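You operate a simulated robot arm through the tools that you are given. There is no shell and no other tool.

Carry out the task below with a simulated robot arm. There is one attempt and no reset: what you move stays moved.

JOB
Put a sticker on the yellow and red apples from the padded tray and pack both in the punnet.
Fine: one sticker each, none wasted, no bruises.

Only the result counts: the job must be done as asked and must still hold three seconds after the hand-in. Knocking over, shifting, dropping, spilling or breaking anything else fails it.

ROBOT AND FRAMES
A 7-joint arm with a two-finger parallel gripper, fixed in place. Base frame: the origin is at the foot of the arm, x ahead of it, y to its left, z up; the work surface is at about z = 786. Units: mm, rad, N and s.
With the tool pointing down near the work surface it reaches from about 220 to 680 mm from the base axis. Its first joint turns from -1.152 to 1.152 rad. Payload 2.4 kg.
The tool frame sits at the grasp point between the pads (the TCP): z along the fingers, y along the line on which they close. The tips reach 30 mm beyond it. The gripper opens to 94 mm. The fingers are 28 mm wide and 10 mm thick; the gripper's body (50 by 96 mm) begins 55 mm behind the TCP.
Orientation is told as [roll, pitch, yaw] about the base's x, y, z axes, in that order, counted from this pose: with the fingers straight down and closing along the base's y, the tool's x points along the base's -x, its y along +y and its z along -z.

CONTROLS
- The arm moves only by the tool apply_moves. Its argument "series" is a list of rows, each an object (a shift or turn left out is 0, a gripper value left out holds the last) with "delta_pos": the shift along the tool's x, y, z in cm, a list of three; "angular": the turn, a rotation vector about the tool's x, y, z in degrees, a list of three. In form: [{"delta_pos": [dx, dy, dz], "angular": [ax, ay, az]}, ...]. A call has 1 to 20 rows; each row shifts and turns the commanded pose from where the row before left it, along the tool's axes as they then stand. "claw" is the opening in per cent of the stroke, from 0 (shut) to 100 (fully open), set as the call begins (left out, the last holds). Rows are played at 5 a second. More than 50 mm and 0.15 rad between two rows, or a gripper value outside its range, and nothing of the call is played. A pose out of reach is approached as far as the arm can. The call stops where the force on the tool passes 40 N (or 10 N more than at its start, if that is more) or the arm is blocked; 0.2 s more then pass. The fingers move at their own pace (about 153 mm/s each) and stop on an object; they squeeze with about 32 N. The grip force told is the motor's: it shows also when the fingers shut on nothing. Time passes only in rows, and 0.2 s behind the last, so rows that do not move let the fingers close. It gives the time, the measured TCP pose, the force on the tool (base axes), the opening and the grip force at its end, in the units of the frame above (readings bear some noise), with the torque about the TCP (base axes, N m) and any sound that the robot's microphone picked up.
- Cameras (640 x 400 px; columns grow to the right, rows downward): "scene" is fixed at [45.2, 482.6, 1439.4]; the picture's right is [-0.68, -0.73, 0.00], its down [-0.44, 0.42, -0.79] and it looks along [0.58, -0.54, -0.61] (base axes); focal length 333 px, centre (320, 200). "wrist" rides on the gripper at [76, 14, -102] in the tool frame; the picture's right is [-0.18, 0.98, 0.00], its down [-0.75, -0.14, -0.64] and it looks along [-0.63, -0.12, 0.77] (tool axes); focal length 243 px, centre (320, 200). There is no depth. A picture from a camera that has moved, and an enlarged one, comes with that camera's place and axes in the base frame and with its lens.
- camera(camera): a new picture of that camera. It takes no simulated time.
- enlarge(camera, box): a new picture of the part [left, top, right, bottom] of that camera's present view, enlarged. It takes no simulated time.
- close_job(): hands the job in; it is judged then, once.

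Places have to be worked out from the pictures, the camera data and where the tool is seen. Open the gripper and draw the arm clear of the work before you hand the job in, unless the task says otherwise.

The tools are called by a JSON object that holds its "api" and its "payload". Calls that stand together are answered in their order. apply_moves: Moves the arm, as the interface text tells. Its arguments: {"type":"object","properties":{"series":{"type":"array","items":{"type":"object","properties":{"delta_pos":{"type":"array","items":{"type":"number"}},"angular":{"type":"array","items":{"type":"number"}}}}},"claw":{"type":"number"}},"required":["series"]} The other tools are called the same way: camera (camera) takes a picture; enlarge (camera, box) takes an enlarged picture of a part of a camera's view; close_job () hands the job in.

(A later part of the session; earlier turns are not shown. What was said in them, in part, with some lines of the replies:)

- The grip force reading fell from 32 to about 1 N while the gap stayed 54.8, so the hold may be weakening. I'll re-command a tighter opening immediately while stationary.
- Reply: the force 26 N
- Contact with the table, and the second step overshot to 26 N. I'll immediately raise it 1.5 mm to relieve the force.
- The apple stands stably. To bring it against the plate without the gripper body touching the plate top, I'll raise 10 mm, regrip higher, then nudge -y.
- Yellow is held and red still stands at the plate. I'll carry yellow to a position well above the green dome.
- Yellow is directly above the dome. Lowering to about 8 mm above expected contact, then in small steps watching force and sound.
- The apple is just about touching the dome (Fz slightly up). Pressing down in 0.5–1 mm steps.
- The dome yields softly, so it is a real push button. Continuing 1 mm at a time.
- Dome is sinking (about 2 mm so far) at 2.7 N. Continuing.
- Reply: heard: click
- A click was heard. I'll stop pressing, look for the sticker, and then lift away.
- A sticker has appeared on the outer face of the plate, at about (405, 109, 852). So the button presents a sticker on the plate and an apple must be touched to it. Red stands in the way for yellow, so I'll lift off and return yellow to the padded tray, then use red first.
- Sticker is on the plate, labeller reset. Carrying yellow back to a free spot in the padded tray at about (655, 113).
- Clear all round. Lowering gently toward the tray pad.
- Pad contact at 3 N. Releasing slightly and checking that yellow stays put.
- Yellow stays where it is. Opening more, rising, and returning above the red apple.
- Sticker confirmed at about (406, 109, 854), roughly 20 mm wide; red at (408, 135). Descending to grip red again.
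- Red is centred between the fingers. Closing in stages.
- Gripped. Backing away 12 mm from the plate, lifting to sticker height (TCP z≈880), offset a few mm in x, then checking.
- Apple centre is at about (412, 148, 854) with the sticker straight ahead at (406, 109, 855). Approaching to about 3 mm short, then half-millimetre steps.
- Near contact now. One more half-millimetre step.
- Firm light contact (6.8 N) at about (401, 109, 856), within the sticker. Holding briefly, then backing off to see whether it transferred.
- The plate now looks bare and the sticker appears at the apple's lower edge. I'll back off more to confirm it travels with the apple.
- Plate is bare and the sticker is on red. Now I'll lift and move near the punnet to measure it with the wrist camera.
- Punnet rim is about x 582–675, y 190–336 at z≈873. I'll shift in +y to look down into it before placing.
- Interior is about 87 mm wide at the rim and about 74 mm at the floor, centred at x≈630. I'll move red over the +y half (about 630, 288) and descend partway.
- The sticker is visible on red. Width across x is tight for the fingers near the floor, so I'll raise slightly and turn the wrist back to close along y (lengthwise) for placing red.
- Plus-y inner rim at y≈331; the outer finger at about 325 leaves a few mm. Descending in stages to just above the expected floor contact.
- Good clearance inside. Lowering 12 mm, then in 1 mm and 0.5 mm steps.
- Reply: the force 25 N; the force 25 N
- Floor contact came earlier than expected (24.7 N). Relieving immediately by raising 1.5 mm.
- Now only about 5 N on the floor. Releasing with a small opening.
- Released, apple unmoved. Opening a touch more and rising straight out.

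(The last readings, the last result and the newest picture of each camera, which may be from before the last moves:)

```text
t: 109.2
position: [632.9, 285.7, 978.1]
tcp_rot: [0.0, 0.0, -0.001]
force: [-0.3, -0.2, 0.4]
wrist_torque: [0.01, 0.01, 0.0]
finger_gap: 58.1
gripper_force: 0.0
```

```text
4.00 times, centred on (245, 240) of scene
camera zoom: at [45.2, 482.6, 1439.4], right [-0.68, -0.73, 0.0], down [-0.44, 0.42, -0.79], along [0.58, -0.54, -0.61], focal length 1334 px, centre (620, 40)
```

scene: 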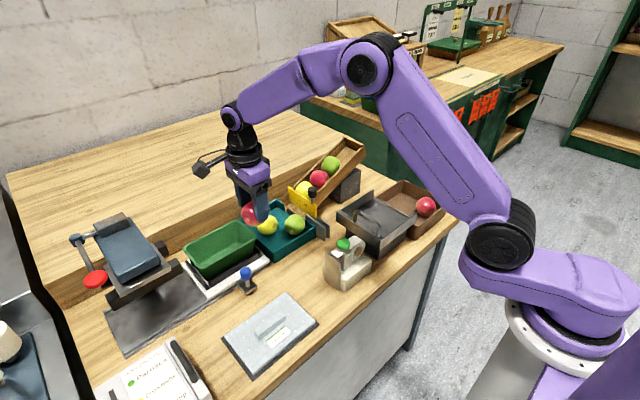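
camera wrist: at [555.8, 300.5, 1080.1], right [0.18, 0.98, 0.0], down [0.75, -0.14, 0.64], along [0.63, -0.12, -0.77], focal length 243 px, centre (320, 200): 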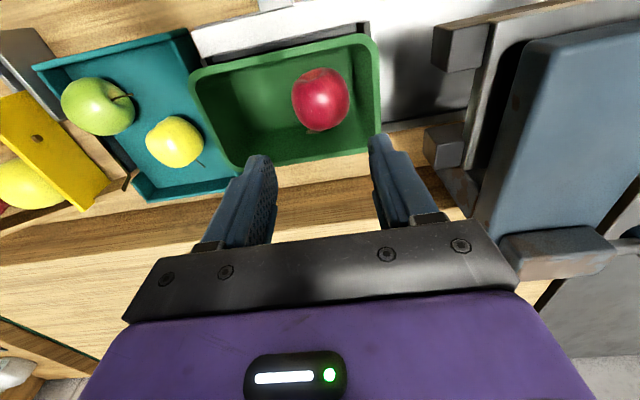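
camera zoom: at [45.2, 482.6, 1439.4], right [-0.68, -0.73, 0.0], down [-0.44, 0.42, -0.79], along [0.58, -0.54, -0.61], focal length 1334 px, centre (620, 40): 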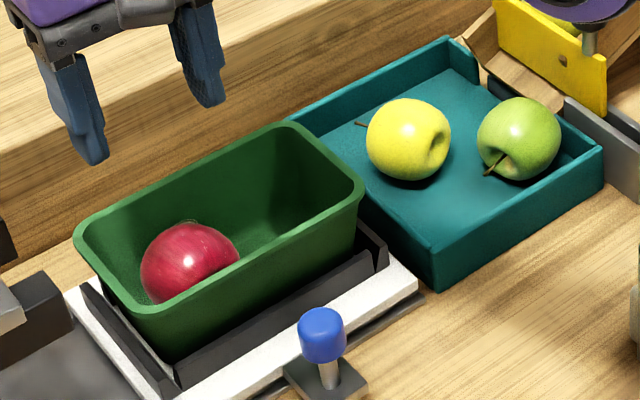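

Red is in the punnet at the +y end. Now turning back to the x-closing orientation and returning above yellow.

{"api": "apply_moves", "payload": {"series": [{"angular": [0, 0, 8.182]}, {"angular": [0, 0, 8.182]}, {"angular": [0, 0, 8.182]}, {"angular": [0, 0, 8.182]}, {"angular": [0, 0, 8.182]}, {"angular": [0, 0, 8.182]}, {"angular": [0, 0, 8.182]}, {"angular": [0, 0, 8.182]}, {"angular": [0, 0, 8.182]}, {"angular": [0, 0, 8.182]}, {"angular": [0, 0, 8.18]}, {"delta_pos": [-3.48, 0.4, 0.3]}, {"delta_pos": [-3.48, 0.4, 0.3]}, {"delta_pos": [-3.48, 0.4, 0.3]}, {"delta_pos": [-3.48, 0.4, 0.3]}, {"delta_pos": [-3.48, 0.4, 0.3]}, {}, {}], "claw": 68}}

{"api": "camera", "payload": {"camera": "wrist"}}

{"api": "enlarge", "payload": {"camera": "wrist", "box": [220, 50, 420, 190]}}

```text
t: 113.0
position: [651.2, 112.1, 963.7]
tcp_rot: [0.0, -0.001, -1.57]
force: [-0.7, -0.1, -0.3]
wrist_torque: [-0.01, 0.02, 0.01]
finger_gap: 63.7
gripper_force: 0.0
```

```text
taken
camera wrist: at [665.8, 189.9, 1064.9], right [0.98, -0.18, 0.0], down [-0.14, -0.75, 0.64], along [-0.12, -0.63, -0.77], focal length 243 px, centre (320, 200)
```

wrist: 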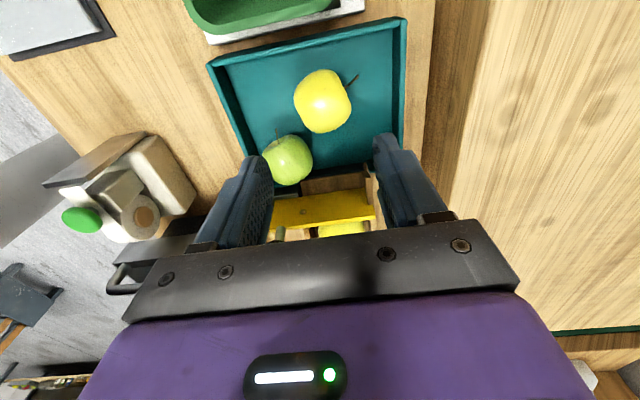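

```text
2.86 times, centred on (320, 120) of wrist
camera zoom: at [665.8, 189.9, 1064.9], right [0.98, -0.18, 0.0], down [-0.14, -0.75, 0.64], along [-0.12, -0.63, -0.77], focal length 693 px, centre (320, 429)
```

zoom: 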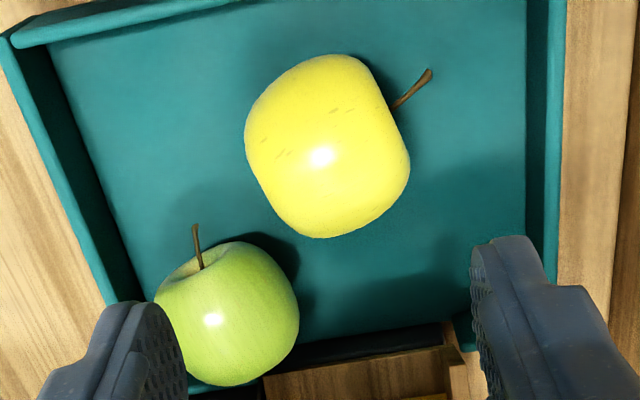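

Yellow is at about (654, 114). Shifting 2 mm and descending to grip it a little higher than before (TCP z≈850).

{"api": "apply_moves", "payload": {"series": [{"delta_pos": [0.05, 0.23, 2.0]}, {"delta_pos": [0, 0, 3.0]}, {"delta_pos": [0, 0, 3.0]}, {"delta_pos": [0, 0, 2.0]}, {"delta_pos": [0, 0, 1.0]}, {"delta_pos": [0, 0, 0.35]}, {}, {}], "claw": 66}}

{"api": "enlarge", "payload": {"camera": "wrist", "box": [220, 80, 420, 240]}}

```text
t: 114.8
position: [656.1, 113.3, 850.0]
tcp_rot: [0.0, 0.0, -1.572]
force: [0.3, -0.1, -0.6]
wrist_torque: [-0.01, -0.01, 0.04]
finger_gap: 62.1
gripper_force: 0.1
```

```text
2.50 times, centred on (320, 160) of wrist
camera zoom: at [669.3, 189.5, 951.7], right [0.98, -0.18, 0.0], down [-0.14, -0.75, 0.64], along [-0.12, -0.63, -0.77], focal length 606 px, centre (320, 300)
```

zoom: 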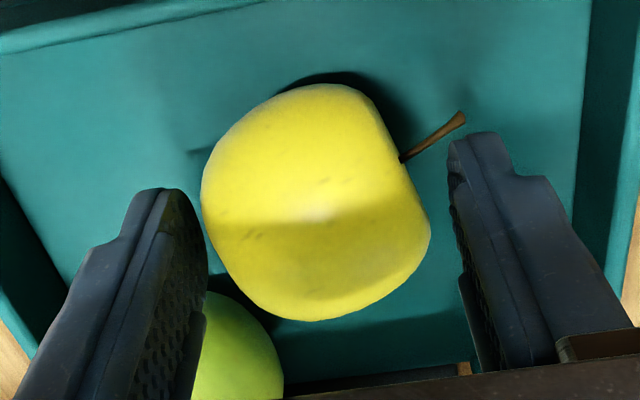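

Well aligned. Closing in stages.

{"api": "apply_moves", "payload": {"series": [{}, {}], "claw": 59}}

{"api": "apply_moves", "payload": {"series": [{}, {}], "claw": 48}}

{"api": "enlarge", "payload": {"camera": "wrist", "box": [220, 80, 420, 240]}}

```text
t: 115.4
position: [656.5, 112.6, 850.7]
tcp_rot: [0.001, -0.001, -1.572]
force: [-0.2, 0.2, -0.5]
wrist_torque: [0.03, -0.01, -0.02]
finger_gap: 55.8
gripper_force: 0.5
```

```text
t: 116.0
position: [655.7, 113.7, 850.1]
tcp_rot: [0.0, 0.001, -1.57]
force: [0.0, -0.5, -0.4]
wrist_torque: [0.03, 0.03, 0.0]
finger_gap: 53.2
gripper_force: 32.2
```

```text
2.50 times, centred on (320, 160) of wrist
camera zoom: at [669.3, 189.5, 951.8], right [0.98, -0.18, 0.0], down [-0.14, -0.75, 0.64], along [-0.12, -0.63, -0.77], focal length 606 px, centre (320, 300)
```

zoom: 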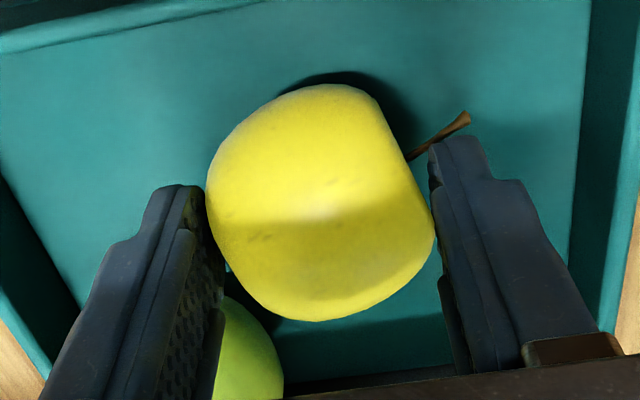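

Yellow gripped, centre about 23 mm below the TCP. Lifting and carrying it above the dome again.

{"api": "apply_moves", "payload": {"series": [{"delta_pos": [0, 0, -0.5]}, {"delta_pos": [0, 0, -1.5]}, {"delta_pos": [0, 0, -3.0]}, {"delta_pos": [0, 0, -3.5]}, {"delta_pos": [0, 0, -3.5]}, {"delta_pos": [0, 0, -2.5]}, {"delta_pos": [-0.3, -2.0, 0]}, {"delta_pos": [-0.8, -3.8, 0]}, {"delta_pos": [-0.8, -3.8, 0]}, {"delta_pos": [-0.8, -3.8, 0]}, {"delta_pos": [-0.8, -3.8, 0]}, {"delta_pos": [-0.8, -3.8, 0]}, {"delta_pos": [-0.8, -3.9, 0]}, {}, {}], "claw": 48}}

{"api": "camera", "payload": {"camera": "wrist"}}

{"api": "enlarge", "payload": {"camera": "scene", "box": [290, 190, 400, 300]}}

```text
t: 119.2
position: [404.8, 61.6, 994.2]
tcp_rot: [0.0, 0.001, -1.571]
force: [-0.2, 0.7, -0.7]
wrist_torque: [0.02, 0.01, 0.02]
finger_gap: 53.0
gripper_force: 31.7
```

```text
taken
camera wrist: at [418.8, 137.7, 1096.3], right [0.98, -0.18, 0.0], down [-0.14, -0.75, 0.64], along [-0.12, -0.63, -0.77], focal length 243 px, centre (320, 200)
```

wrist: 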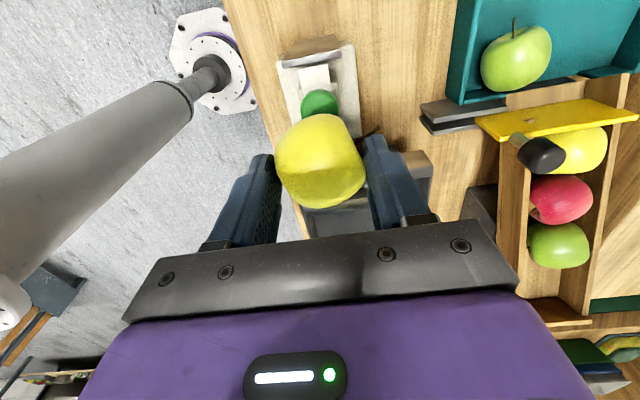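

```text
3.64 times, centred on (345, 245) of scene
camera zoom: at [45.2, 482.6, 1439.4], right [-0.68, -0.73, 0.0], down [-0.44, 0.42, -0.79], along [0.58, -0.54, -0.61], focal length 1212 px, centre (229, 36)
```

zoom: 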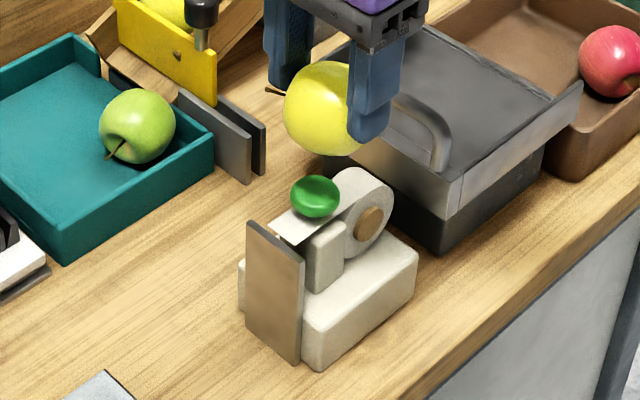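

Aligned above the dome, plate bare. Lowering to just above contact, then 1 mm steps until the click.

{"api": "apply_moves", "payload": {"series": [{"delta_pos": [0, 0.1, 1.5]}, {"delta_pos": [0, 0, 1.2]}, {"delta_pos": [0, 0, 0.8]}, {}, {}]}}

{"api": "apply_moves", "payload": {"series": [{"delta_pos": [0, 0, 0.2]}, {}]}}

{"api": "apply_moves", "payload": {"series": [{"delta_pos": [0, 0, 0.1]}, {}]}}

```text
t: 120.4
position: [406.6, 61.8, 960.1]
tcp_rot: [0.0, -0.001, -1.572]
force: [-0.5, 0.8, -0.8]
wrist_torque: [0.03, 0.01, -0.01]
finger_gap: 53.0
gripper_force: 31.9
```

```text
t: 121.0
position: [406.4, 60.8, 958.8]
tcp_rot: [0.002, 0.0, -1.571]
force: [0.4, 0.3, 1.8]
wrist_torque: [0.03, -0.05, 0.03]
finger_gap: 53.0
gripper_force: 32.2
```

```text
t: 121.6
position: [407.1, 62.1, 957.4]
tcp_rot: [0.001, -0.001, -1.57]
force: [0.5, -1.0, 1.6]
wrist_torque: [-0.05, -0.01, -0.02]
finger_gap: 53.3
gripper_force: 32.6
```

Dome contact at about 1.7 N. Continuing 1 mm at a time.

{"api": "apply_moves", "payload": {"series": [{"delta_pos": [0, 0, 0.1]}, {}]}}

```text
t: 122.2
position: [406.1, 61.6, 956.0]
tcp_rot: [0.0, 0.001, -1.571]
force: [-2.0, -0.5, 1.6]
wrist_torque: [-0.01, 0.02, -0.04]
finger_gap: 52.8
gripper_force: 31.8
```

{"api": "apply_moves", "payload": {"series": [{"delta_pos": [0, 0, 0.1]}, {}]}}

```text
t: 122.8
position: [407.7, 60.8, 954.5]
tcp_rot: [0.002, 0.0, -1.572]
force: [-0.7, 1.0, 1.7]
wrist_torque: [0.08, -0.02, 0.03]
finger_gap: 52.8
gripper_force: 32.3
```

{"api": "apply_moves", "payload": {"series": [{"delta_pos": [0, 0, 0.1]}, {}]}}

```text
t: 123.4
position: [407.1, 61.5, 955.2]
tcp_rot: [0.001, -0.001, -1.572]
force: [-1.6, 0.1, 1.5]
wrist_torque: [-0.04, 0.05, -0.03]
finger_gap: 52.6
gripper_force: 32.1
```

{"api": "apply_moves", "payload": {"series": [{"delta_pos": [0, 0, 0.1]}, {}]}}

```text
t: 124.0
position: [406.1, 62.4, 953.1]
tcp_rot: [0.002, 0.001, -1.571]
force: [0.7, 1.9, 1.7]
wrist_torque: [0.06, -0.05, 0.06]
finger_gap: 53.0
gripper_force: 31.9
```

{"api": "apply_moves", "payload": {"series": [{"delta_pos": [0, 0, 0.1]}, {}]}}

{"api": "enlarge", "payload": {"camera": "scene", "box": [310, 215, 380, 300]}}

```text
t: 124.6
position: [407.2, 61.5, 953.5]
tcp_rot: [0.001, -0.001, -1.57]
force: [1.2, -0.2, 1.7]
wrist_torque: [0.0, -0.07, 0.05]
finger_gap: 52.7
gripper_force: 32.1
```

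```text
4.71 times, centred on (345, 258) of scene
camera zoom: at [45.2, 482.6, 1439.4], right [-0.68, -0.73, 0.0], down [-0.44, 0.42, -0.79], along [0.58, -0.54, -0.61], focal length 1569 px, centre (202, -71)
```

zoom: 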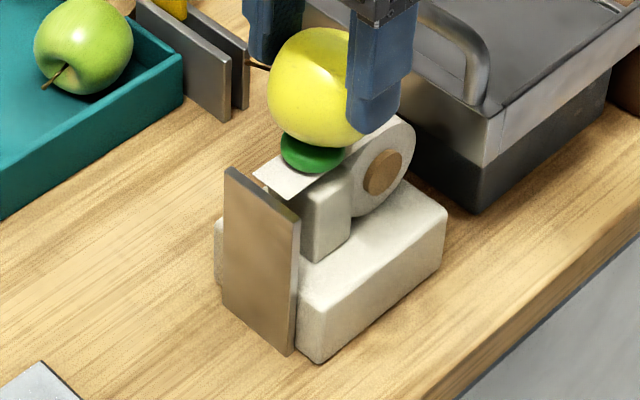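

{"api": "apply_moves", "payload": {"series": [{"delta_pos": [0, 0, 0.1]}, {}]}}

```text
t: 125.2
position: [406.3, 61.6, 953.5]
tcp_rot: [-0.001, 0.0, -1.57]
force: [1.1, -1.3, 3.2]
wrist_torque: [-0.02, -0.09, 0.03]
finger_gap: 52.8
gripper_force: 32.3
heard: click
```

A single click. Lifting off and checking the plate for the second sticker.

{"api": "apply_moves", "payload": {"series": [{"delta_pos": [0, 0, -0.6]}, {"delta_pos": [0, 0, -1.5]}, {"delta_pos": [0, 0, -2.0]}, {}], "claw": 48}}

{"api": "enlarge", "payload": {"camera": "scene", "box": [310, 215, 380, 300]}}

```text
t: 126.2
position: [406.5, 61.1, 994.3]
tcp_rot: [0.0, 0.0, -1.573]
force: [-0.1, 0.3, -0.9]
wrist_torque: [-0.01, 0.02, -0.02]
finger_gap: 52.8
gripper_force: 32.0
```

```text
4.71 times, centred on (345, 258) of scene
camera zoom: at [45.2, 482.6, 1439.4], right [-0.68, -0.73, 0.0], down [-0.44, 0.42, -0.79], along [0.58, -0.54, -0.61], focal length 1569 px, centre (202, -71)
```

zoom: 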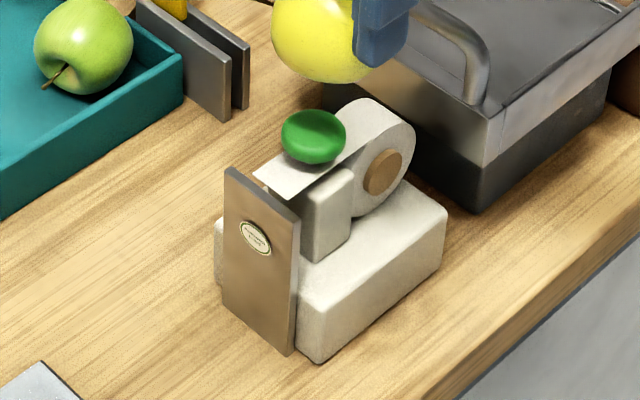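

The second sticker is on the plate. Moving yellow out over the front (y≈160) and down to sticker height (TCP z≈878).

{"api": "apply_moves", "payload": {"series": [{"delta_pos": [2.0, 0, 0]}, {"delta_pos": [4.0, 0, 0]}, {"delta_pos": [4.0, 0, 0]}, {}, {"delta_pos": [0, 0, 3.0]}, {"delta_pos": [0, 0, 3.5]}, {"delta_pos": [0, 0, 3.0]}, {"delta_pos": [0, 0, 1.6]}, {"delta_pos": [0, 0, 0.5]}, {}, {}], "claw": 48}}

{"api": "enlarge", "payload": {"camera": "wrist", "box": [220, 80, 420, 240]}}

{"api": "enlarge", "payload": {"camera": "scene", "box": [300, 225, 370, 295]}}

```text
t: 128.6
position: [405.8, 160.4, 875.3]
tcp_rot: [-0.001, 0.0, -1.571]
force: [0.5, -0.4, -2.3]
wrist_torque: [0.0, -0.01, 0.0]
finger_gap: 52.6
gripper_force: 31.4
```

```text
2.50 times, centred on (320, 160) of wrist
camera zoom: at [419.9, 237.2, 977.1], right [0.98, -0.18, 0.0], down [-0.14, -0.75, 0.64], along [-0.12, -0.63, -0.77], focal length 606 px, centre (320, 300)
```

zoom: 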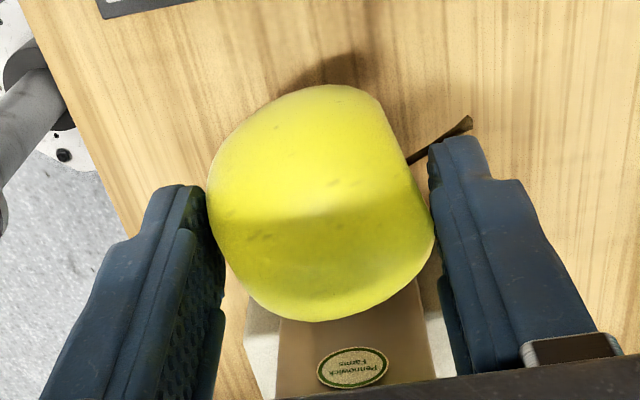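

```text
5.71 times, centred on (335, 260) of scene
camera zoom: at [45.2, 482.6, 1439.4], right [-0.68, -0.73, 0.0], down [-0.44, 0.42, -0.79], along [0.58, -0.54, -0.61], focal length 1905 px, centre (234, -143)
```

zoom: 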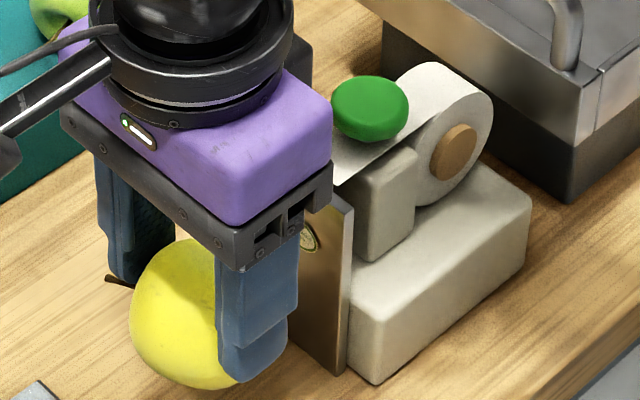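

Sticker at (406, 109, 854) directly ahead of yellow's centre. Approaching to about 5 mm short, then fine steps.

{"api": "apply_moves", "payload": {"series": [{"delta_pos": [-0.8, 0, 0]}, {"delta_pos": [-0.8, 0, -0.1]}, {"delta_pos": [-0.5, 0, 0]}, {}, {}], "claw": 48}}

{"api": "apply_moves", "payload": {"series": [{"delta_pos": [-0.1, 0, 0]}, {"delta_pos": [-0.1, 0, 0]}, {}, {}]}}

{"api": "enlarge", "payload": {"camera": "wrist", "box": [220, 80, 420, 240]}}

```text
t: 129.8
position: [406.3, 141.0, 877.2]
tcp_rot: [-0.001, 0.001, -1.57]
force: [-0.6, -0.3, -1.3]
wrist_torque: [0.01, -0.04, -0.03]
finger_gap: 52.7
gripper_force: 32.1
```

```text
t: 130.8
position: [404.6, 137.9, 877.6]
tcp_rot: [-0.001, 0.001, -1.571]
force: [0.0, -0.7, 0.2]
wrist_torque: [-0.04, 0.01, 0.02]
finger_gap: 52.7
gripper_force: 32.6
```

```text
2.50 times, centred on (320, 160) of wrist
camera zoom: at [419.9, 214.8, 978.8], right [0.98, -0.18, 0.0], down [-0.14, -0.75, 0.64], along [-0.12, -0.63, -0.77], focal length 606 px, centre (320, 300)
```

zoom: 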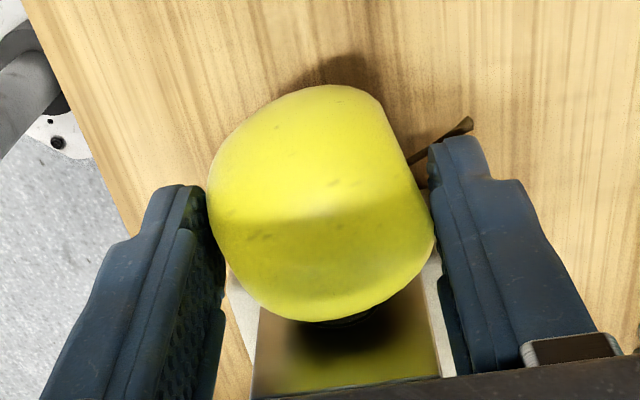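

Nearly there; 0.5–1 mm steps now.

{"api": "apply_moves", "payload": {"series": [{"delta_pos": [-0.1, 0, 0]}, {}, {}]}}

{"api": "apply_moves", "payload": {"series": [{"delta_pos": [-0.05, 0, 0]}, {}, {}]}}

{"api": "apply_moves", "payload": {"series": [{"delta_pos": [-0.05, 0, 0]}, {}, {}]}}

```text
t: 131.6
position: [406.2, 137.8, 877.2]
tcp_rot: [0.001, 0.0, -1.569]
force: [0.5, 0.6, -1.4]
wrist_torque: [-0.01, -0.02, 0.01]
finger_gap: 52.3
gripper_force: 32.2
```

```text
t: 132.4
position: [405.8, 137.6, 877.4]
tcp_rot: [0.0, -0.001, -1.57]
force: [-0.3, 1.6, -1.3]
wrist_torque: [0.08, 0.04, -0.03]
finger_gap: 52.7
gripper_force: 31.4
```

```text
t: 133.2
position: [405.9, 136.6, 877.3]
tcp_rot: [0.002, 0.0, -1.571]
force: [-0.3, 6.3, -1.4]
wrist_torque: [0.25, 0.01, -0.02]
finger_gap: 52.7
gripper_force: 32.3
```

Contact at 6.3 N, perhaps slightly low on the sticker. Holding briefly, then backing off to check transfer.

{"api": "apply_moves", "payload": {"series": [{}, {}, {"delta_pos": [0.3, 0, 0]}, {"delta_pos": [0.9, 0, 0]}, {"delta_pos": [1.5, 0, 0]}, {}, {}]}}

{"api": "enlarge", "payload": {"camera": "wrist", "box": [220, 80, 420, 240]}}

{"api": "enlarge", "payload": {"camera": "scene", "box": [300, 225, 370, 295]}}

```text
t: 134.8
position: [405.9, 164.5, 876.0]
tcp_rot: [0.001, -0.001, -1.572]
force: [0.1, -1.4, -0.7]
wrist_torque: [0.01, 0.0, 0.02]
finger_gap: 52.6
gripper_force: 31.8
```

```text
2.50 times, centred on (320, 160) of wrist
camera zoom: at [420.5, 240.0, 978.5], right [0.98, -0.18, 0.0], down [-0.14, -0.75, 0.64], along [-0.12, -0.63, -0.77], focal length 606 px, centre (320, 300)
```

zoom: 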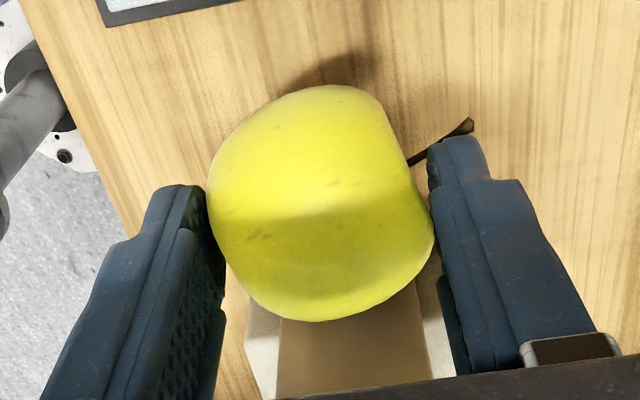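

```text
5.71 times, centred on (335, 260) of scene
camera zoom: at [45.2, 482.6, 1439.4], right [-0.68, -0.73, 0.0], down [-0.44, 0.42, -0.79], along [0.58, -0.54, -0.61], focal length 1905 px, centre (234, -143)
```

zoom: 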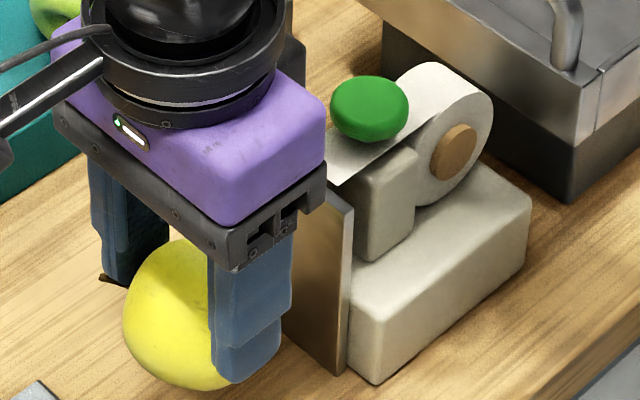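

The plate is bare again. I'll rise and verify that the sticker is on yellow and not dropped, by viewing the area.

{"api": "apply_moves", "payload": {"series": [{"delta_pos": [2.0, 0, -2.0]}, {"delta_pos": [2.0, 0, -3.0]}, {"delta_pos": [0, 0, -4.0]}, {"delta_pos": [0, 0, -4.0]}, {}, {}], "claw": 48}}

{"api": "camera", "payload": {"camera": "wrist"}}

{"api": "enlarge", "payload": {"camera": "scene", "box": [270, 210, 390, 310]}}

```text
t: 136.2
position: [408.4, 203.6, 1008.0]
tcp_rot: [-0.001, 0.001, -1.571]
force: [0.4, 0.7, -1.3]
wrist_torque: [0.04, -0.02, 0.02]
finger_gap: 52.4
gripper_force: 32.3
```

```text
taken
camera wrist: at [421.4, 280.4, 1109.6], right [0.98, -0.18, 0.0], down [-0.14, -0.75, 0.64], along [-0.12, -0.63, -0.77], focal length 243 px, centre (320, 200)
```

wrist: 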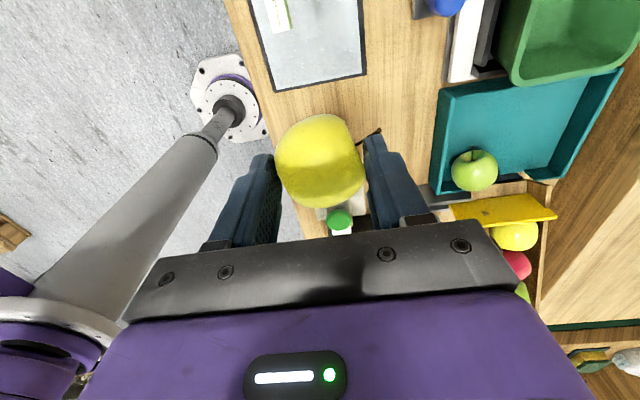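

```text
4.00 times, centred on (330, 260) of scene
camera zoom: at [45.2, 482.6, 1439.4], right [-0.68, -0.73, 0.0], down [-0.44, 0.42, -0.79], along [0.58, -0.54, -0.61], focal length 1334 px, centre (280, -40)
```

zoom: 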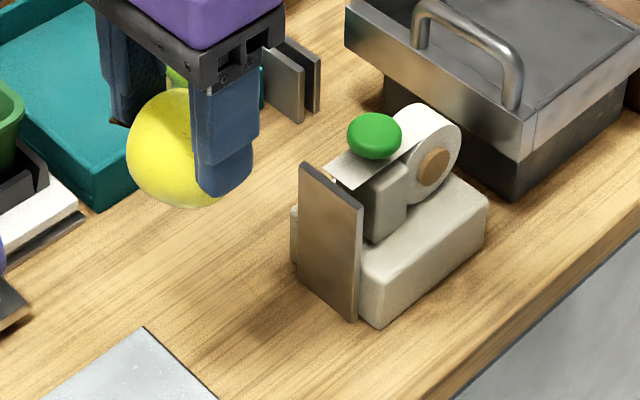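

No sticker on the plate or table, so it's on yellow's front side. Carrying yellow above the free half of the punnet.

{"api": "apply_moves", "payload": {"series": [{"delta_pos": [0.4, 2.5, 0]}, {"delta_pos": [0.4, 3.9, 0]}, {"delta_pos": [0.4, 3.9, 0]}, {"delta_pos": [0.4, 3.9, 0]}, {"delta_pos": [0.4, 3.9, 0]}, {"delta_pos": [0.4, 3.9, 0.5]}, {}, {}], "claw": 48}}

{"api": "camera", "payload": {"camera": "wrist"}}

{"api": "enlarge", "payload": {"camera": "wrist", "box": [200, 0, 440, 230]}}

{"api": "enlarge", "payload": {"camera": "scene", "box": [160, 170, 300, 290]}}

```text
t: 138.0
position: [626.6, 227.6, 1001.4]
tcp_rot: [0.0, -0.002, -1.571]
force: [0.1, 0.6, -0.9]
wrist_torque: [-0.03, 0.0, -0.01]
finger_gap: 52.4
gripper_force: 32.3
```

```text
taken
camera wrist: at [641.5, 303.9, 1103.1], right [0.98, -0.18, 0.0], down [-0.14, -0.75, 0.64], along [-0.12, -0.63, -0.77], focal length 243 px, centre (320, 200)
```

wrist: 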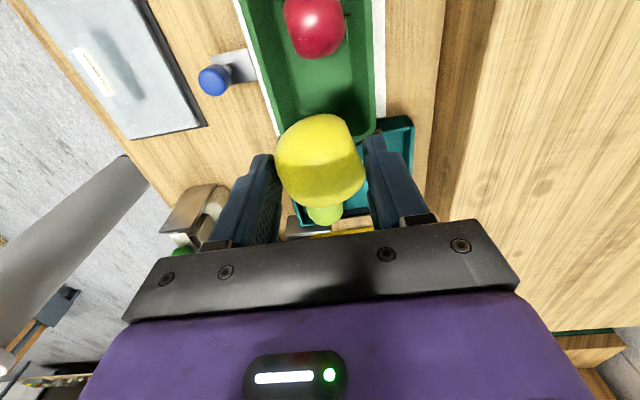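

```text
1.74 times, centred on (320, 115) of wrist
camera zoom: at [641.5, 303.9, 1103.1], right [0.98, -0.18, 0.0], down [-0.14, -0.75, 0.64], along [-0.12, -0.63, -0.77], focal length 422 px, centre (320, 348)
```

zoom: 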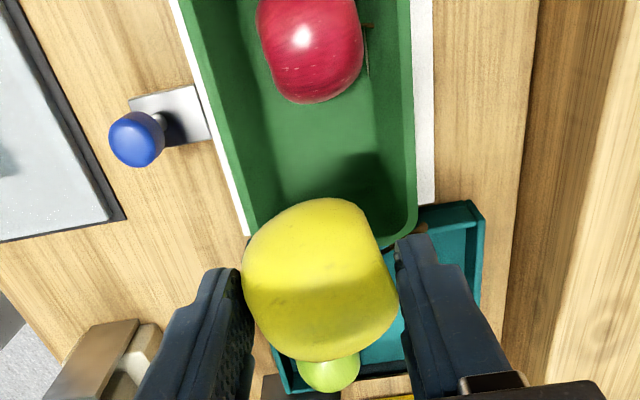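

```text
3.33 times, centred on (230, 230) of scene
camera zoom: at [45.3, 482.6, 1439.4], right [-0.68, -0.73, 0.0], down [-0.44, 0.42, -0.79], along [0.58, -0.54, -0.61], focal length 1111 px, centre (620, 100)
```

zoom: 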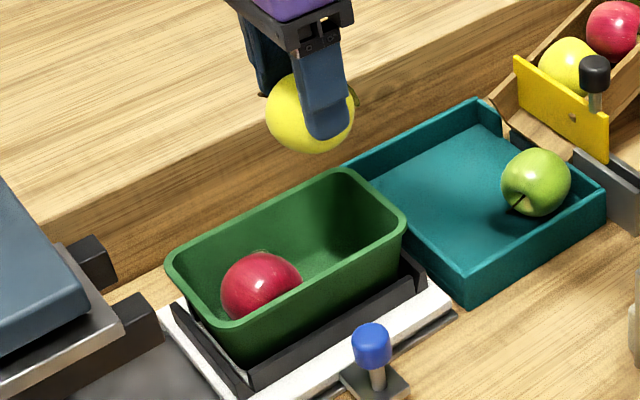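

Aligned over the free half; red's near edge is at y≈260, and the punnet centre x≈631.5. Shifting +4 mm x, +1 mm y and descending to just above the rim.

{"api": "apply_moves", "payload": {"series": [{"delta_pos": [0.1, 0.4, 1.5]}, {"delta_pos": [0, 0, 2.5]}, {"delta_pos": [0, 0, 2.5]}, {"delta_pos": [0, 0, 2.0]}, {}, {}], "claw": 48}}

{"api": "enlarge", "payload": {"camera": "wrist", "box": [200, 20, 440, 240]}}

{"api": "enlarge", "payload": {"camera": "scene", "box": [170, 190, 280, 280]}}

```text
t: 139.4
position: [629.5, 231.0, 917.3]
tcp_rot: [0.001, 0.0, -1.573]
force: [0.0, 1.0, -1.4]
wrist_torque: [0.01, 0.03, 0.02]
finger_gap: 52.3
gripper_force: 32.4
```

```text
1.82 times, centred on (320, 130) of wrist
camera zoom: at [644.3, 306.1, 1018.7], right [0.98, -0.18, 0.0], down [-0.14, -0.75, 0.64], along [-0.12, -0.63, -0.77], focal length 441 px, centre (320, 327)
```

zoom: 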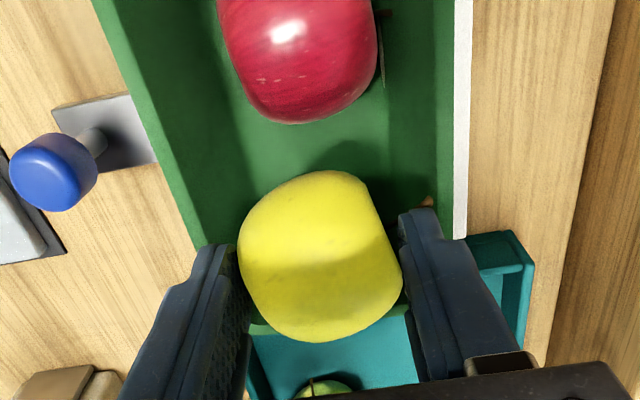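

```text
4.44 times, centred on (225, 235) of scene
camera zoom: at [45.3, 482.6, 1439.4], right [-0.68, -0.73, 0.0], down [-0.44, 0.42, -0.79], along [0.58, -0.54, -0.61], focal length 1482 px, centre (742, 44)
```

zoom: 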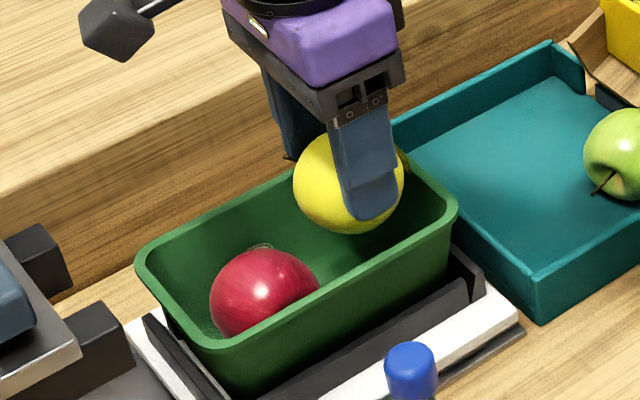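

Sticker visible on yellow's edge, and it clears red and both walls. Centring slightly (+0.7 mm x, -0.5 mm y) and lowering to about 7 mm above expected floor contact.

{"api": "apply_moves", "payload": {"series": [{"delta_pos": [-0.05, 0.07, 1.5]}, {"delta_pos": [0, 0, 1.5]}, {"delta_pos": [0, 0, 1.0]}, {"delta_pos": [0, 0, 0.5]}, {}, {}]}}

{"api": "enlarge", "payload": {"camera": "wrist", "box": [200, 20, 440, 240]}}

{"api": "enlarge", "payload": {"camera": "scene", "box": [170, 190, 280, 280]}}

```text
t: 140.8
position: [631.3, 228.3, 871.4]
tcp_rot: [0.0, 0.0, -1.57]
force: [-0.5, -0.1, -0.6]
wrist_torque: [0.0, 0.03, 0.01]
finger_gap: 51.9
gripper_force: 32.2
```

```text
1.82 times, centred on (320, 130) of wrist
camera zoom: at [645.8, 304.9, 973.3], right [0.98, -0.18, 0.0], down [-0.14, -0.75, 0.64], along [-0.12, -0.63, -0.77], focal length 441 px, centre (320, 327)
```

zoom: 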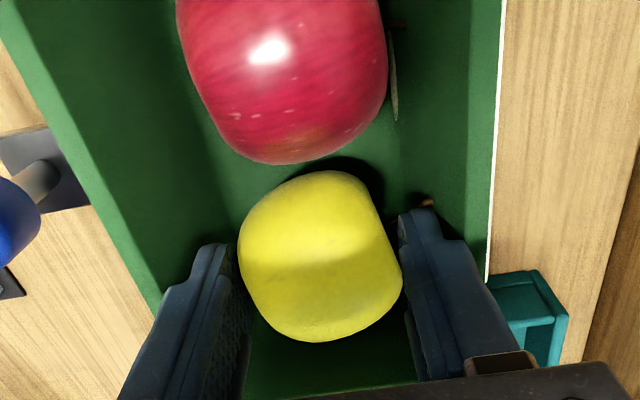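

```text
4.44 times, centred on (225, 235) of scene
camera zoom: at [45.3, 482.6, 1439.4], right [-0.68, -0.73, 0.0], down [-0.44, 0.42, -0.79], along [0.58, -0.54, -0.61], focal length 1482 px, centre (742, 44)
```

zoom: 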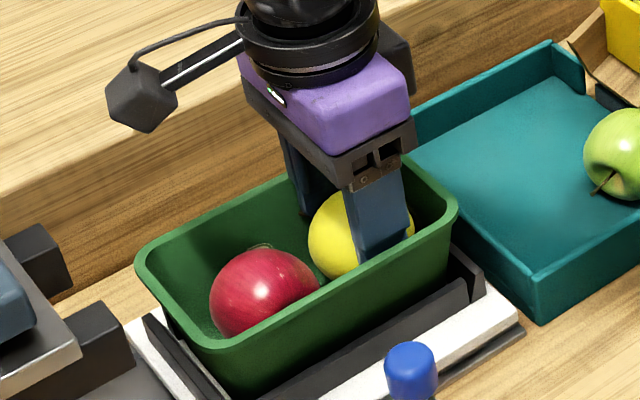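

Plenty of room. Stepping down carefully with single checks.

{"api": "apply_moves", "payload": {"series": [{"delta_pos": [0, 0, 0.2]}, {}, {}]}}

```text
t: 141.6
position: [632.3, 228.7, 870.7]
tcp_rot: [-0.002, 0.001, -1.571]
force: [0.1, -0.3, -1.4]
wrist_torque: [0.02, 0.02, 0.03]
finger_gap: 52.4
gripper_force: 32.6
```

{"api": "apply_moves", "payload": {"series": [{"delta_pos": [0, 0, 0.15]}, {}, {}]}}

```text
t: 142.4
position: [631.0, 228.2, 868.5]
tcp_rot: [0.001, -0.001, -1.571]
force: [-0.5, 0.6, -0.5]
wrist_torque: [0.01, 0.0, 0.0]
finger_gap: 52.2
gripper_force: 31.8
```

{"api": "apply_moves", "payload": {"series": [{"delta_pos": [0, 0, 0.1]}, {}, {}]}}

```text
t: 143.2
position: [631.5, 227.8, 866.8]
tcp_rot: [0.001, -0.001, -1.57]
force: [-0.9, 0.3, -0.9]
wrist_torque: [-0.03, -0.02, -0.01]
finger_gap: 52.1
gripper_force: 31.8
```

{"api": "apply_moves", "payload": {"series": [{"delta_pos": [0, 0, 0.05]}, {}, {}]}}

```text
t: 144.0
position: [631.5, 228.1, 867.5]
tcp_rot: [-0.001, 0.0, -1.571]
force: [-0.2, 0.4, -0.8]
wrist_torque: [0.02, 0.0, -0.01]
finger_gap: 51.9
gripper_force: 31.7
```

{"api": "apply_moves", "payload": {"series": [{"delta_pos": [0, 0, 0.05]}, {}, {}]}}

```text
t: 144.8
position: [631.4, 228.1, 866.2]
tcp_rot: [0.0, 0.001, -1.572]
force: [-0.5, -0.2, -0.8]
wrist_torque: [-0.04, 0.0, 0.02]
finger_gap: 51.7
gripper_force: 32.2
```

{"api": "apply_moves", "payload": {"series": [{"delta_pos": [0, 0, 0.05]}, {}, {}]}}

```text
t: 145.6
position: [630.2, 228.7, 866.1]
tcp_rot: [-0.002, 0.0, -1.573]
force: [1.1, 0.6, -0.8]
wrist_torque: [0.01, 0.04, 0.04]
finger_gap: 51.8
gripper_force: 32.1
```

{"api": "apply_moves", "payload": {"series": [{"delta_pos": [0, 0, 0.05]}, {}, {}]}}

```text
t: 146.4
position: [630.6, 227.4, 865.6]
tcp_rot: [0.0, 0.001, -1.57]
force: [-0.1, 0.1, -0.8]
wrist_torque: [0.0, -0.02, -0.01]
finger_gap: 52.0
gripper_force: 31.3
```

{"api": "apply_moves", "payload": {"series": [{"delta_pos": [0, 0, 0.05]}, {}, {}]}}

```text
t: 147.2
position: [629.9, 227.4, 865.7]
tcp_rot: [0.0, 0.0, -1.572]
force: [-1.0, 0.0, -1.6]
wrist_torque: [0.02, 0.03, 0.01]
finger_gap: 51.9
gripper_force: 31.8
```

{"api": "apply_moves", "payload": {"series": [{"delta_pos": [0, 0, 0.05]}, {}, {}]}}

```text
t: 148.0
position: [630.5, 228.2, 864.5]
tcp_rot: [0.0, 0.0, -1.57]
force: [-0.7, -0.4, -1.1]
wrist_torque: [-0.02, 0.01, 0.02]
finger_gap: 52.0
gripper_force: 31.4
```

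{"api": "apply_moves", "payload": {"series": [{"delta_pos": [0, 0, 0.05]}, {}, {}]}}

```text
t: 148.8
position: [631.2, 229.0, 864.5]
tcp_rot: [0.0, -0.001, -1.571]
force: [-1.2, -0.2, 2.3]
wrist_torque: [-0.03, 0.07, -0.02]
finger_gap: 52.0
gripper_force: 32.3
```

Floor contact at 2.3 N. Releasing with a small opening.

{"api": "apply_moves", "payload": {"series": [{}, {}, {}], "claw": 58}}

{"api": "enlarge", "payload": {"camera": "wrist", "box": [200, 20, 440, 240]}}

{"api": "enlarge", "payload": {"camera": "scene", "box": [170, 190, 280, 280]}}

```text
t: 149.6
position: [630.6, 228.1, 864.8]
tcp_rot: [-0.001, 0.0, -1.571]
force: [-0.3, 0.1, -0.2]
wrist_torque: [0.0, -0.01, -0.01]
finger_gap: 54.0
gripper_force: 0.0
```

```text
1.82 times, centred on (320, 130) of wrist
camera zoom: at [645.7, 304.5, 965.4], right [0.98, -0.18, 0.0], down [-0.14, -0.75, 0.64], along [-0.12, -0.63, -0.77], focal length 441 px, centre (320, 327)
```

zoom: 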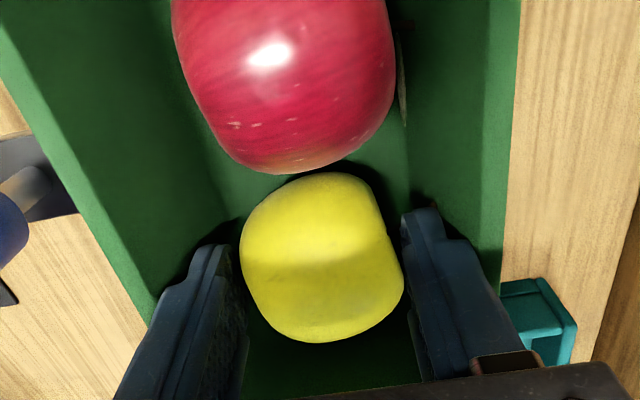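

```text
4.44 times, centred on (225, 235) of scene
camera zoom: at [45.2, 482.6, 1439.4], right [-0.68, -0.73, 0.0], down [-0.44, 0.42, -0.79], along [0.58, -0.54, -0.61], focal length 1482 px, centre (742, 44)
```

zoom: 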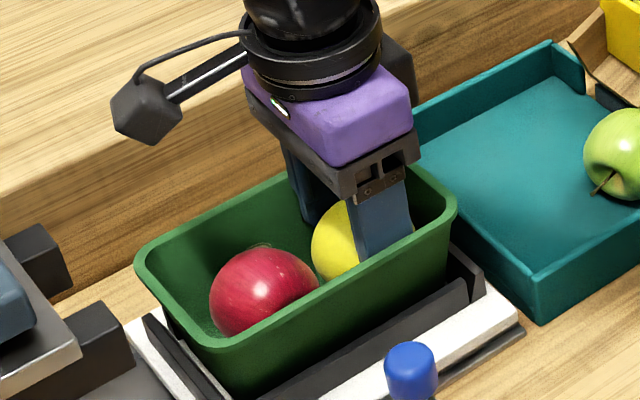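

Released and still. Rising straight up slowly.

{"api": "apply_moves", "payload": {"series": [{"delta_pos": [0, 0, -0.3]}, {"delta_pos": [0, 0, -0.7]}, {"delta_pos": [0, 0, -1.5]}, {"delta_pos": [0, 0, -2.5]}, {"delta_pos": [0, 0, -3.5]}, {"delta_pos": [0, 0, -4.0]}, {"delta_pos": [0, 0, -2.0]}, {}, {}], "claw": 58}}

{"api": "camera", "payload": {"camera": "wrist"}}

{"api": "enlarge", "payload": {"camera": "scene", "box": [170, 190, 280, 280]}}

{"api": "enlarge", "payload": {"camera": "wrist", "box": [220, 0, 420, 170]}}

```text
t: 151.6
position: [631.2, 228.7, 1008.2]
tcp_rot: [0.001, 0.0, -1.571]
force: [-1.0, -1.1, 0.2]
wrist_torque: [0.03, -0.04, -0.01]
finger_gap: 54.6
gripper_force: 0.1
```

```text
taken
camera wrist: at [646.1, 304.2, 1109.5], right [0.98, -0.18, 0.0], down [-0.14, -0.75, 0.64], along [-0.12, -0.63, -0.77], focal length 243 px, centre (320, 200)
```

wrist: 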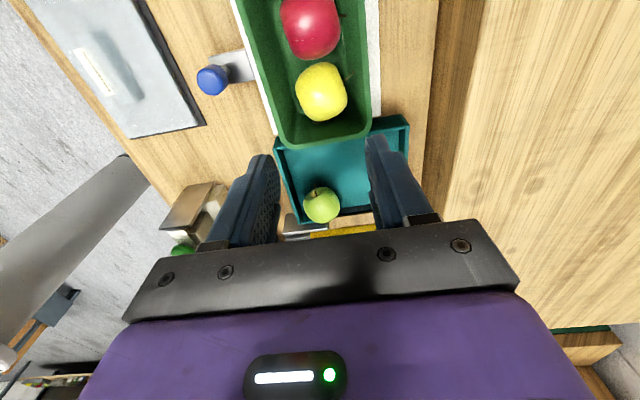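

```text
4.44 times, centred on (225, 235) of scene
camera zoom: at [45.2, 482.6, 1439.4], right [-0.68, -0.73, 0.0], down [-0.44, 0.42, -0.79], along [0.58, -0.54, -0.61], focal length 1482 px, centre (742, 44)
```

zoom: 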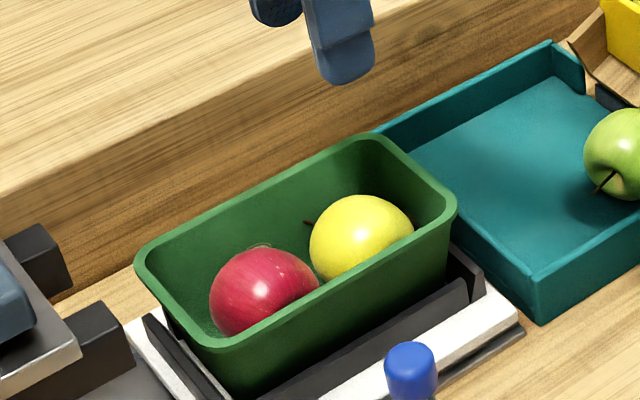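

```text
2.35 times, centred on (320, 85) of wrist
camera zoom: at [646.1, 304.2, 1109.5], right [0.98, -0.18, 0.0], down [-0.14, -0.75, 0.64], along [-0.12, -0.63, -0.77], focal length 571 px, centre (320, 471)
```

zoom: 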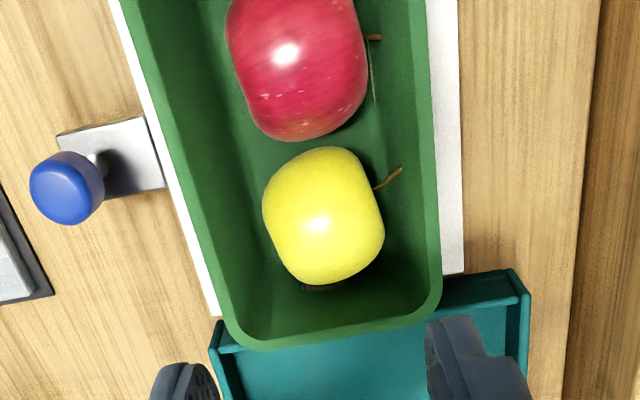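

Both apples are in the punnet, and the edge of yellow's sticker shows on its -y side. I'll rotate back to the neutral wrist angle and retreat, viewing the punnet from the -y side on the way.

{"api": "apply_moves", "payload": {"series": [{"angular": [0, 0, -8.182]}, {"angular": [0, 0, -8.182]}, {"angular": [0, 0, -8.182]}, {"angular": [0, 0, -8.182]}, {"angular": [0, 0, -8.182]}, {"angular": [0, 0, -8.182]}, {"angular": [0, 0, -8.182]}, {"angular": [0, 0, -8.182]}, {"angular": [0, 0, -8.182]}, {"angular": [0, 0, -8.182]}, {"angular": [0, 0, -8.18]}, {"delta_pos": [1.5, -3.5, 0]}, {"delta_pos": [1.5, -3.5, 0]}, {"delta_pos": [1.5, -3.5, 0]}, {"delta_pos": [1.5, -3.5, 0]}, {}, {}], "claw": 100}}

{"api": "camera", "payload": {"camera": "wrist"}}

{"api": "enlarge", "payload": {"camera": "wrist", "box": [380, 80, 540, 220]}}

```text
t: 155.2
position: [570.3, 86.6, 1009.4]
tcp_rot: [0.0, 0.0, 0.0]
force: [-0.3, 0.4, 0.3]
wrist_torque: [-0.01, 0.02, -0.01]
finger_gap: 93.9
gripper_force: 0.1
```

```text
taken
camera wrist: at [494.5, 101.0, 1110.5], right [0.18, 0.98, 0.0], down [0.75, -0.14, 0.64], along [0.63, -0.12, -0.77], focal length 243 px, centre (320, 200)
```

wrist: 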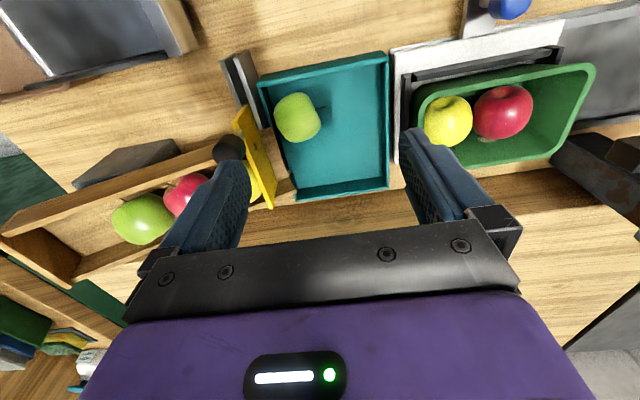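

```text
2.86 times, centred on (460, 150) of wrist
camera zoom: at [494.5, 101.0, 1110.5], right [0.18, 0.98, 0.0], down [0.75, -0.14, 0.64], along [0.63, -0.12, -0.77], focal length 693 px, centre (-80, 343)
```

zoom: 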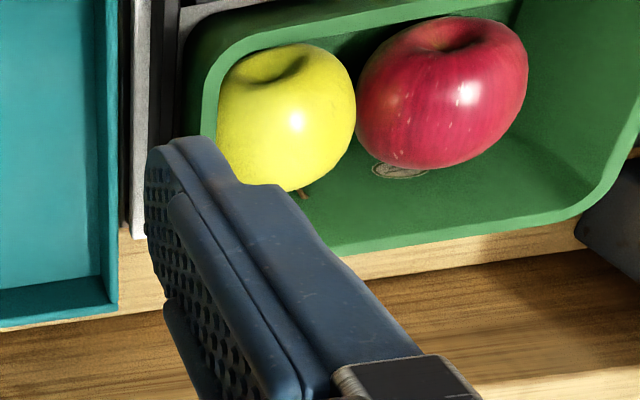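

Red's sticker is clearly visible. I'll turn the wrist to look toward +y and verify yellow's sticker as well.

{"api": "apply_moves", "payload": {"series": [{"angular": [0, 0, -7.5]}, {"angular": [0, 0, -7.5]}, {"angular": [0, 0, -7.5]}, {"angular": [0, 0, -7.5]}, {"angular": [0, 0, -7.5]}, {"angular": [0, 0, -7.5]}, {"angular": [0, 0, -7.5]}, {"angular": [0, 0, -7.5]}, {}, {}], "claw": 100}}

{"api": "camera", "payload": {"camera": "wrist"}}

{"api": "enlarge", "payload": {"camera": "wrist", "box": [300, 140, 400, 230]}}

```text
t: 157.4
position: [571.1, 89.6, 1010.0]
tcp_rot: [-0.001, 0.002, 1.048]
force: [0.8, 0.3, -0.7]
wrist_torque: [0.03, -0.02, 0.04]
finger_gap: 94.1
gripper_force: 0.1
```

```text
taken
camera wrist: at [520.4, 29.3, 1110.8], right [-0.76, 0.65, 0.0], down [0.5, 0.58, 0.64], along [0.42, 0.49, -0.77], focal length 243 px, centre (320, 200)
```

wrist: 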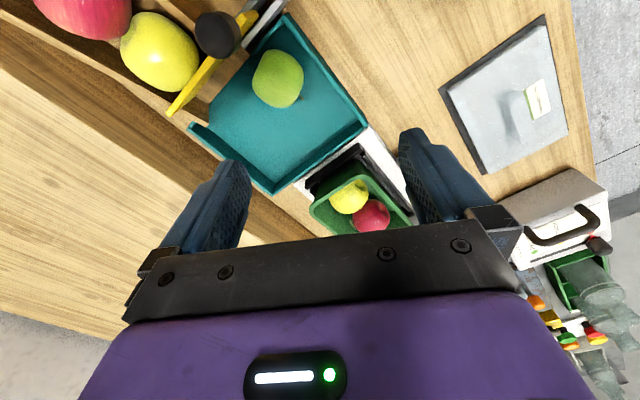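

```text
4.44 times, centred on (350, 185) of wrist
camera zoom: at [520.4, 29.3, 1110.8], right [-0.76, 0.65, 0.0], down [0.5, 0.58, 0.64], along [0.42, 0.49, -0.77], focal length 1078 px, centre (187, 267)
```

zoom: 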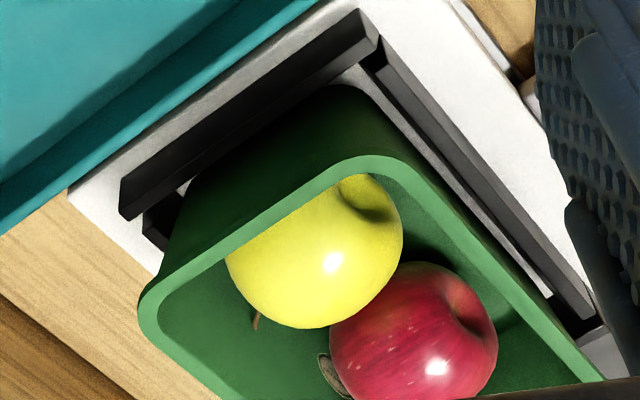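

Rim hides that side of yellow, but the sticker edge was seen on it in hand and in the punnet, and neither plate nor table has one. Retreating to the starting pose, clear of the work.

{"api": "apply_moves", "payload": {"series": [{"delta_pos": [0, 0, -4.0]}, {"delta_pos": [0, 0, -3.6], "angular": [0, 0, 7.5]}, {"angular": [0, 0, 7.5]}, {"angular": [0, 0, 7.5]}, {"angular": [0, 0, 7.5]}, {"angular": [0, 0, 7.5]}, {"angular": [0, 0, 7.5]}, {"angular": [0, 0, 7.5]}, {"angular": [0, 0, 7.5]}, {"delta_pos": [2.82, -3.12, 0]}, {"delta_pos": [2.82, -3.12, 0]}, {"delta_pos": [2.82, -3.12, 0]}, {"delta_pos": [2.82, -3.12, 0]}, {"delta_pos": [2.82, -3.12, 0]}, {}, {}], "claw": 100}}

{"api": "camera", "payload": {"camera": "scene"}}

{"api": "camera", "payload": {"camera": "wrist"}}

{"api": "enlarge", "payload": {"camera": "scene", "box": [170, 190, 350, 300]}}

{"api": "enlarge", "payload": {"camera": "wrist", "box": [440, 100, 640, 240]}}

```text
t: 160.8
position: [430.1, -69.2, 1084.5]
tcp_rot: [0.0, 0.001, 0.0]
force: [0.0, -0.1, 0.5]
wrist_torque: [0.01, -0.01, -0.01]
finger_gap: 94.2
gripper_force: 0.1
```

```text
taken
```

scene: 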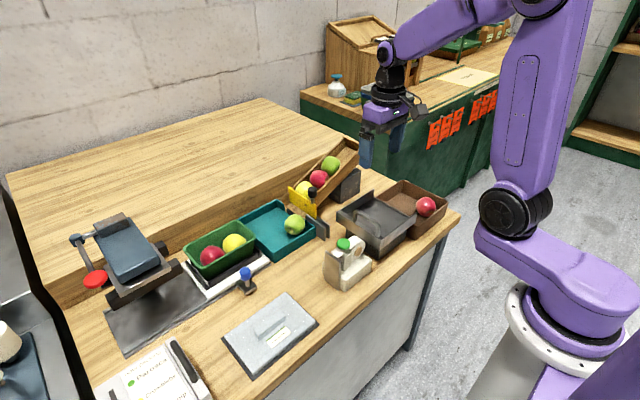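

```text
taken
camera wrist: at [353.5, -54.0, 1185.5], right [0.18, 0.98, 0.0], down [0.75, -0.14, 0.64], along [0.63, -0.12, -0.77], focal length 243 px, centre (320, 200)
```

wrist: 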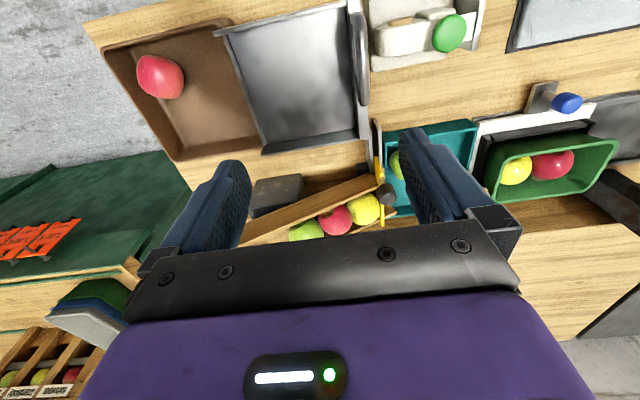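

```text
3.56 times, centred on (260, 245) of scene
camera zoom: at [45.2, 482.6, 1439.4], right [-0.68, -0.73, 0.0], down [-0.44, 0.42, -0.79], along [0.58, -0.54, -0.61], focal length 1186 px, centre (533, 40)
```

zoom: 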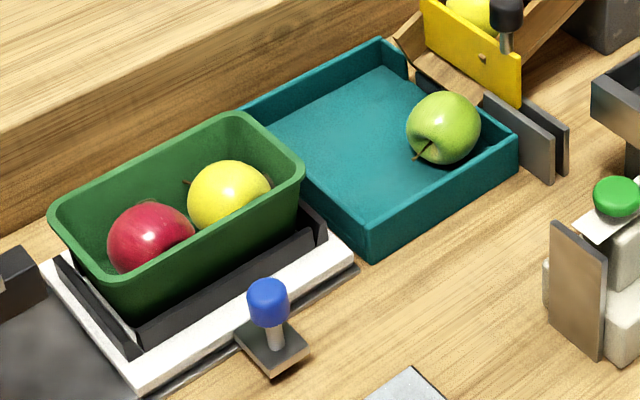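

```text
2.86 times, centred on (540, 170) of wrist
camera zoom: at [353.5, -54.0, 1185.5], right [0.18, 0.98, 0.0], down [0.75, -0.14, 0.64], along [0.63, -0.12, -0.77], focal length 693 px, centre (-309, 286)
```

zoom: 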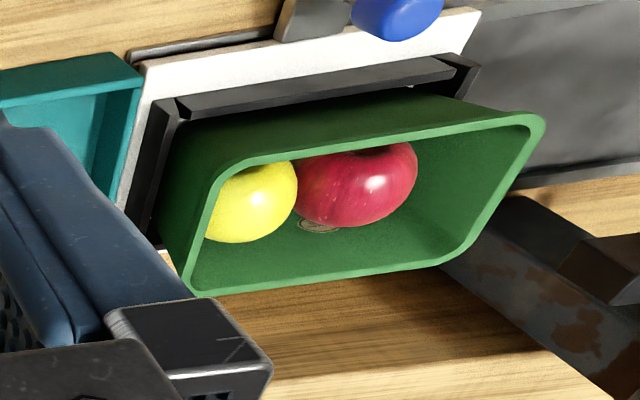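

Red and yellow are in the punnet and the scene otherwise matches the start: labeller, tray, green apple, chute and lid all unmoved. The gripper is open and clear, so I'm handing in.

{"api": "close_job", "payload": {}}

```text
The job is handed in.
```

The yellow and red apples are both in the punnet, each with one sticker, and I've handed the job in. I don't have the verdict.

- **Stickers:** the labeller was pressed twice and gave two stickers. The plate was bare after each one, and there were none on the table. Red's sticker shows clearly in the pictures. I only saw the edge of yellow's, because it faces the punnet wall.
- **Bruising:** I can't rule this out. Red was pressed harder than I meant to twice, at about 26 N against the table and about 25 N against the punnet floor. I eased off each time, though the second took a few steps. Yellow only had light contacts, apart from the normal 32 N grip.
- **Everything else:** the green apple, tray, chute, labeller and lid look the same as at the start. The gripper is open and the arm is back at its starting pose.
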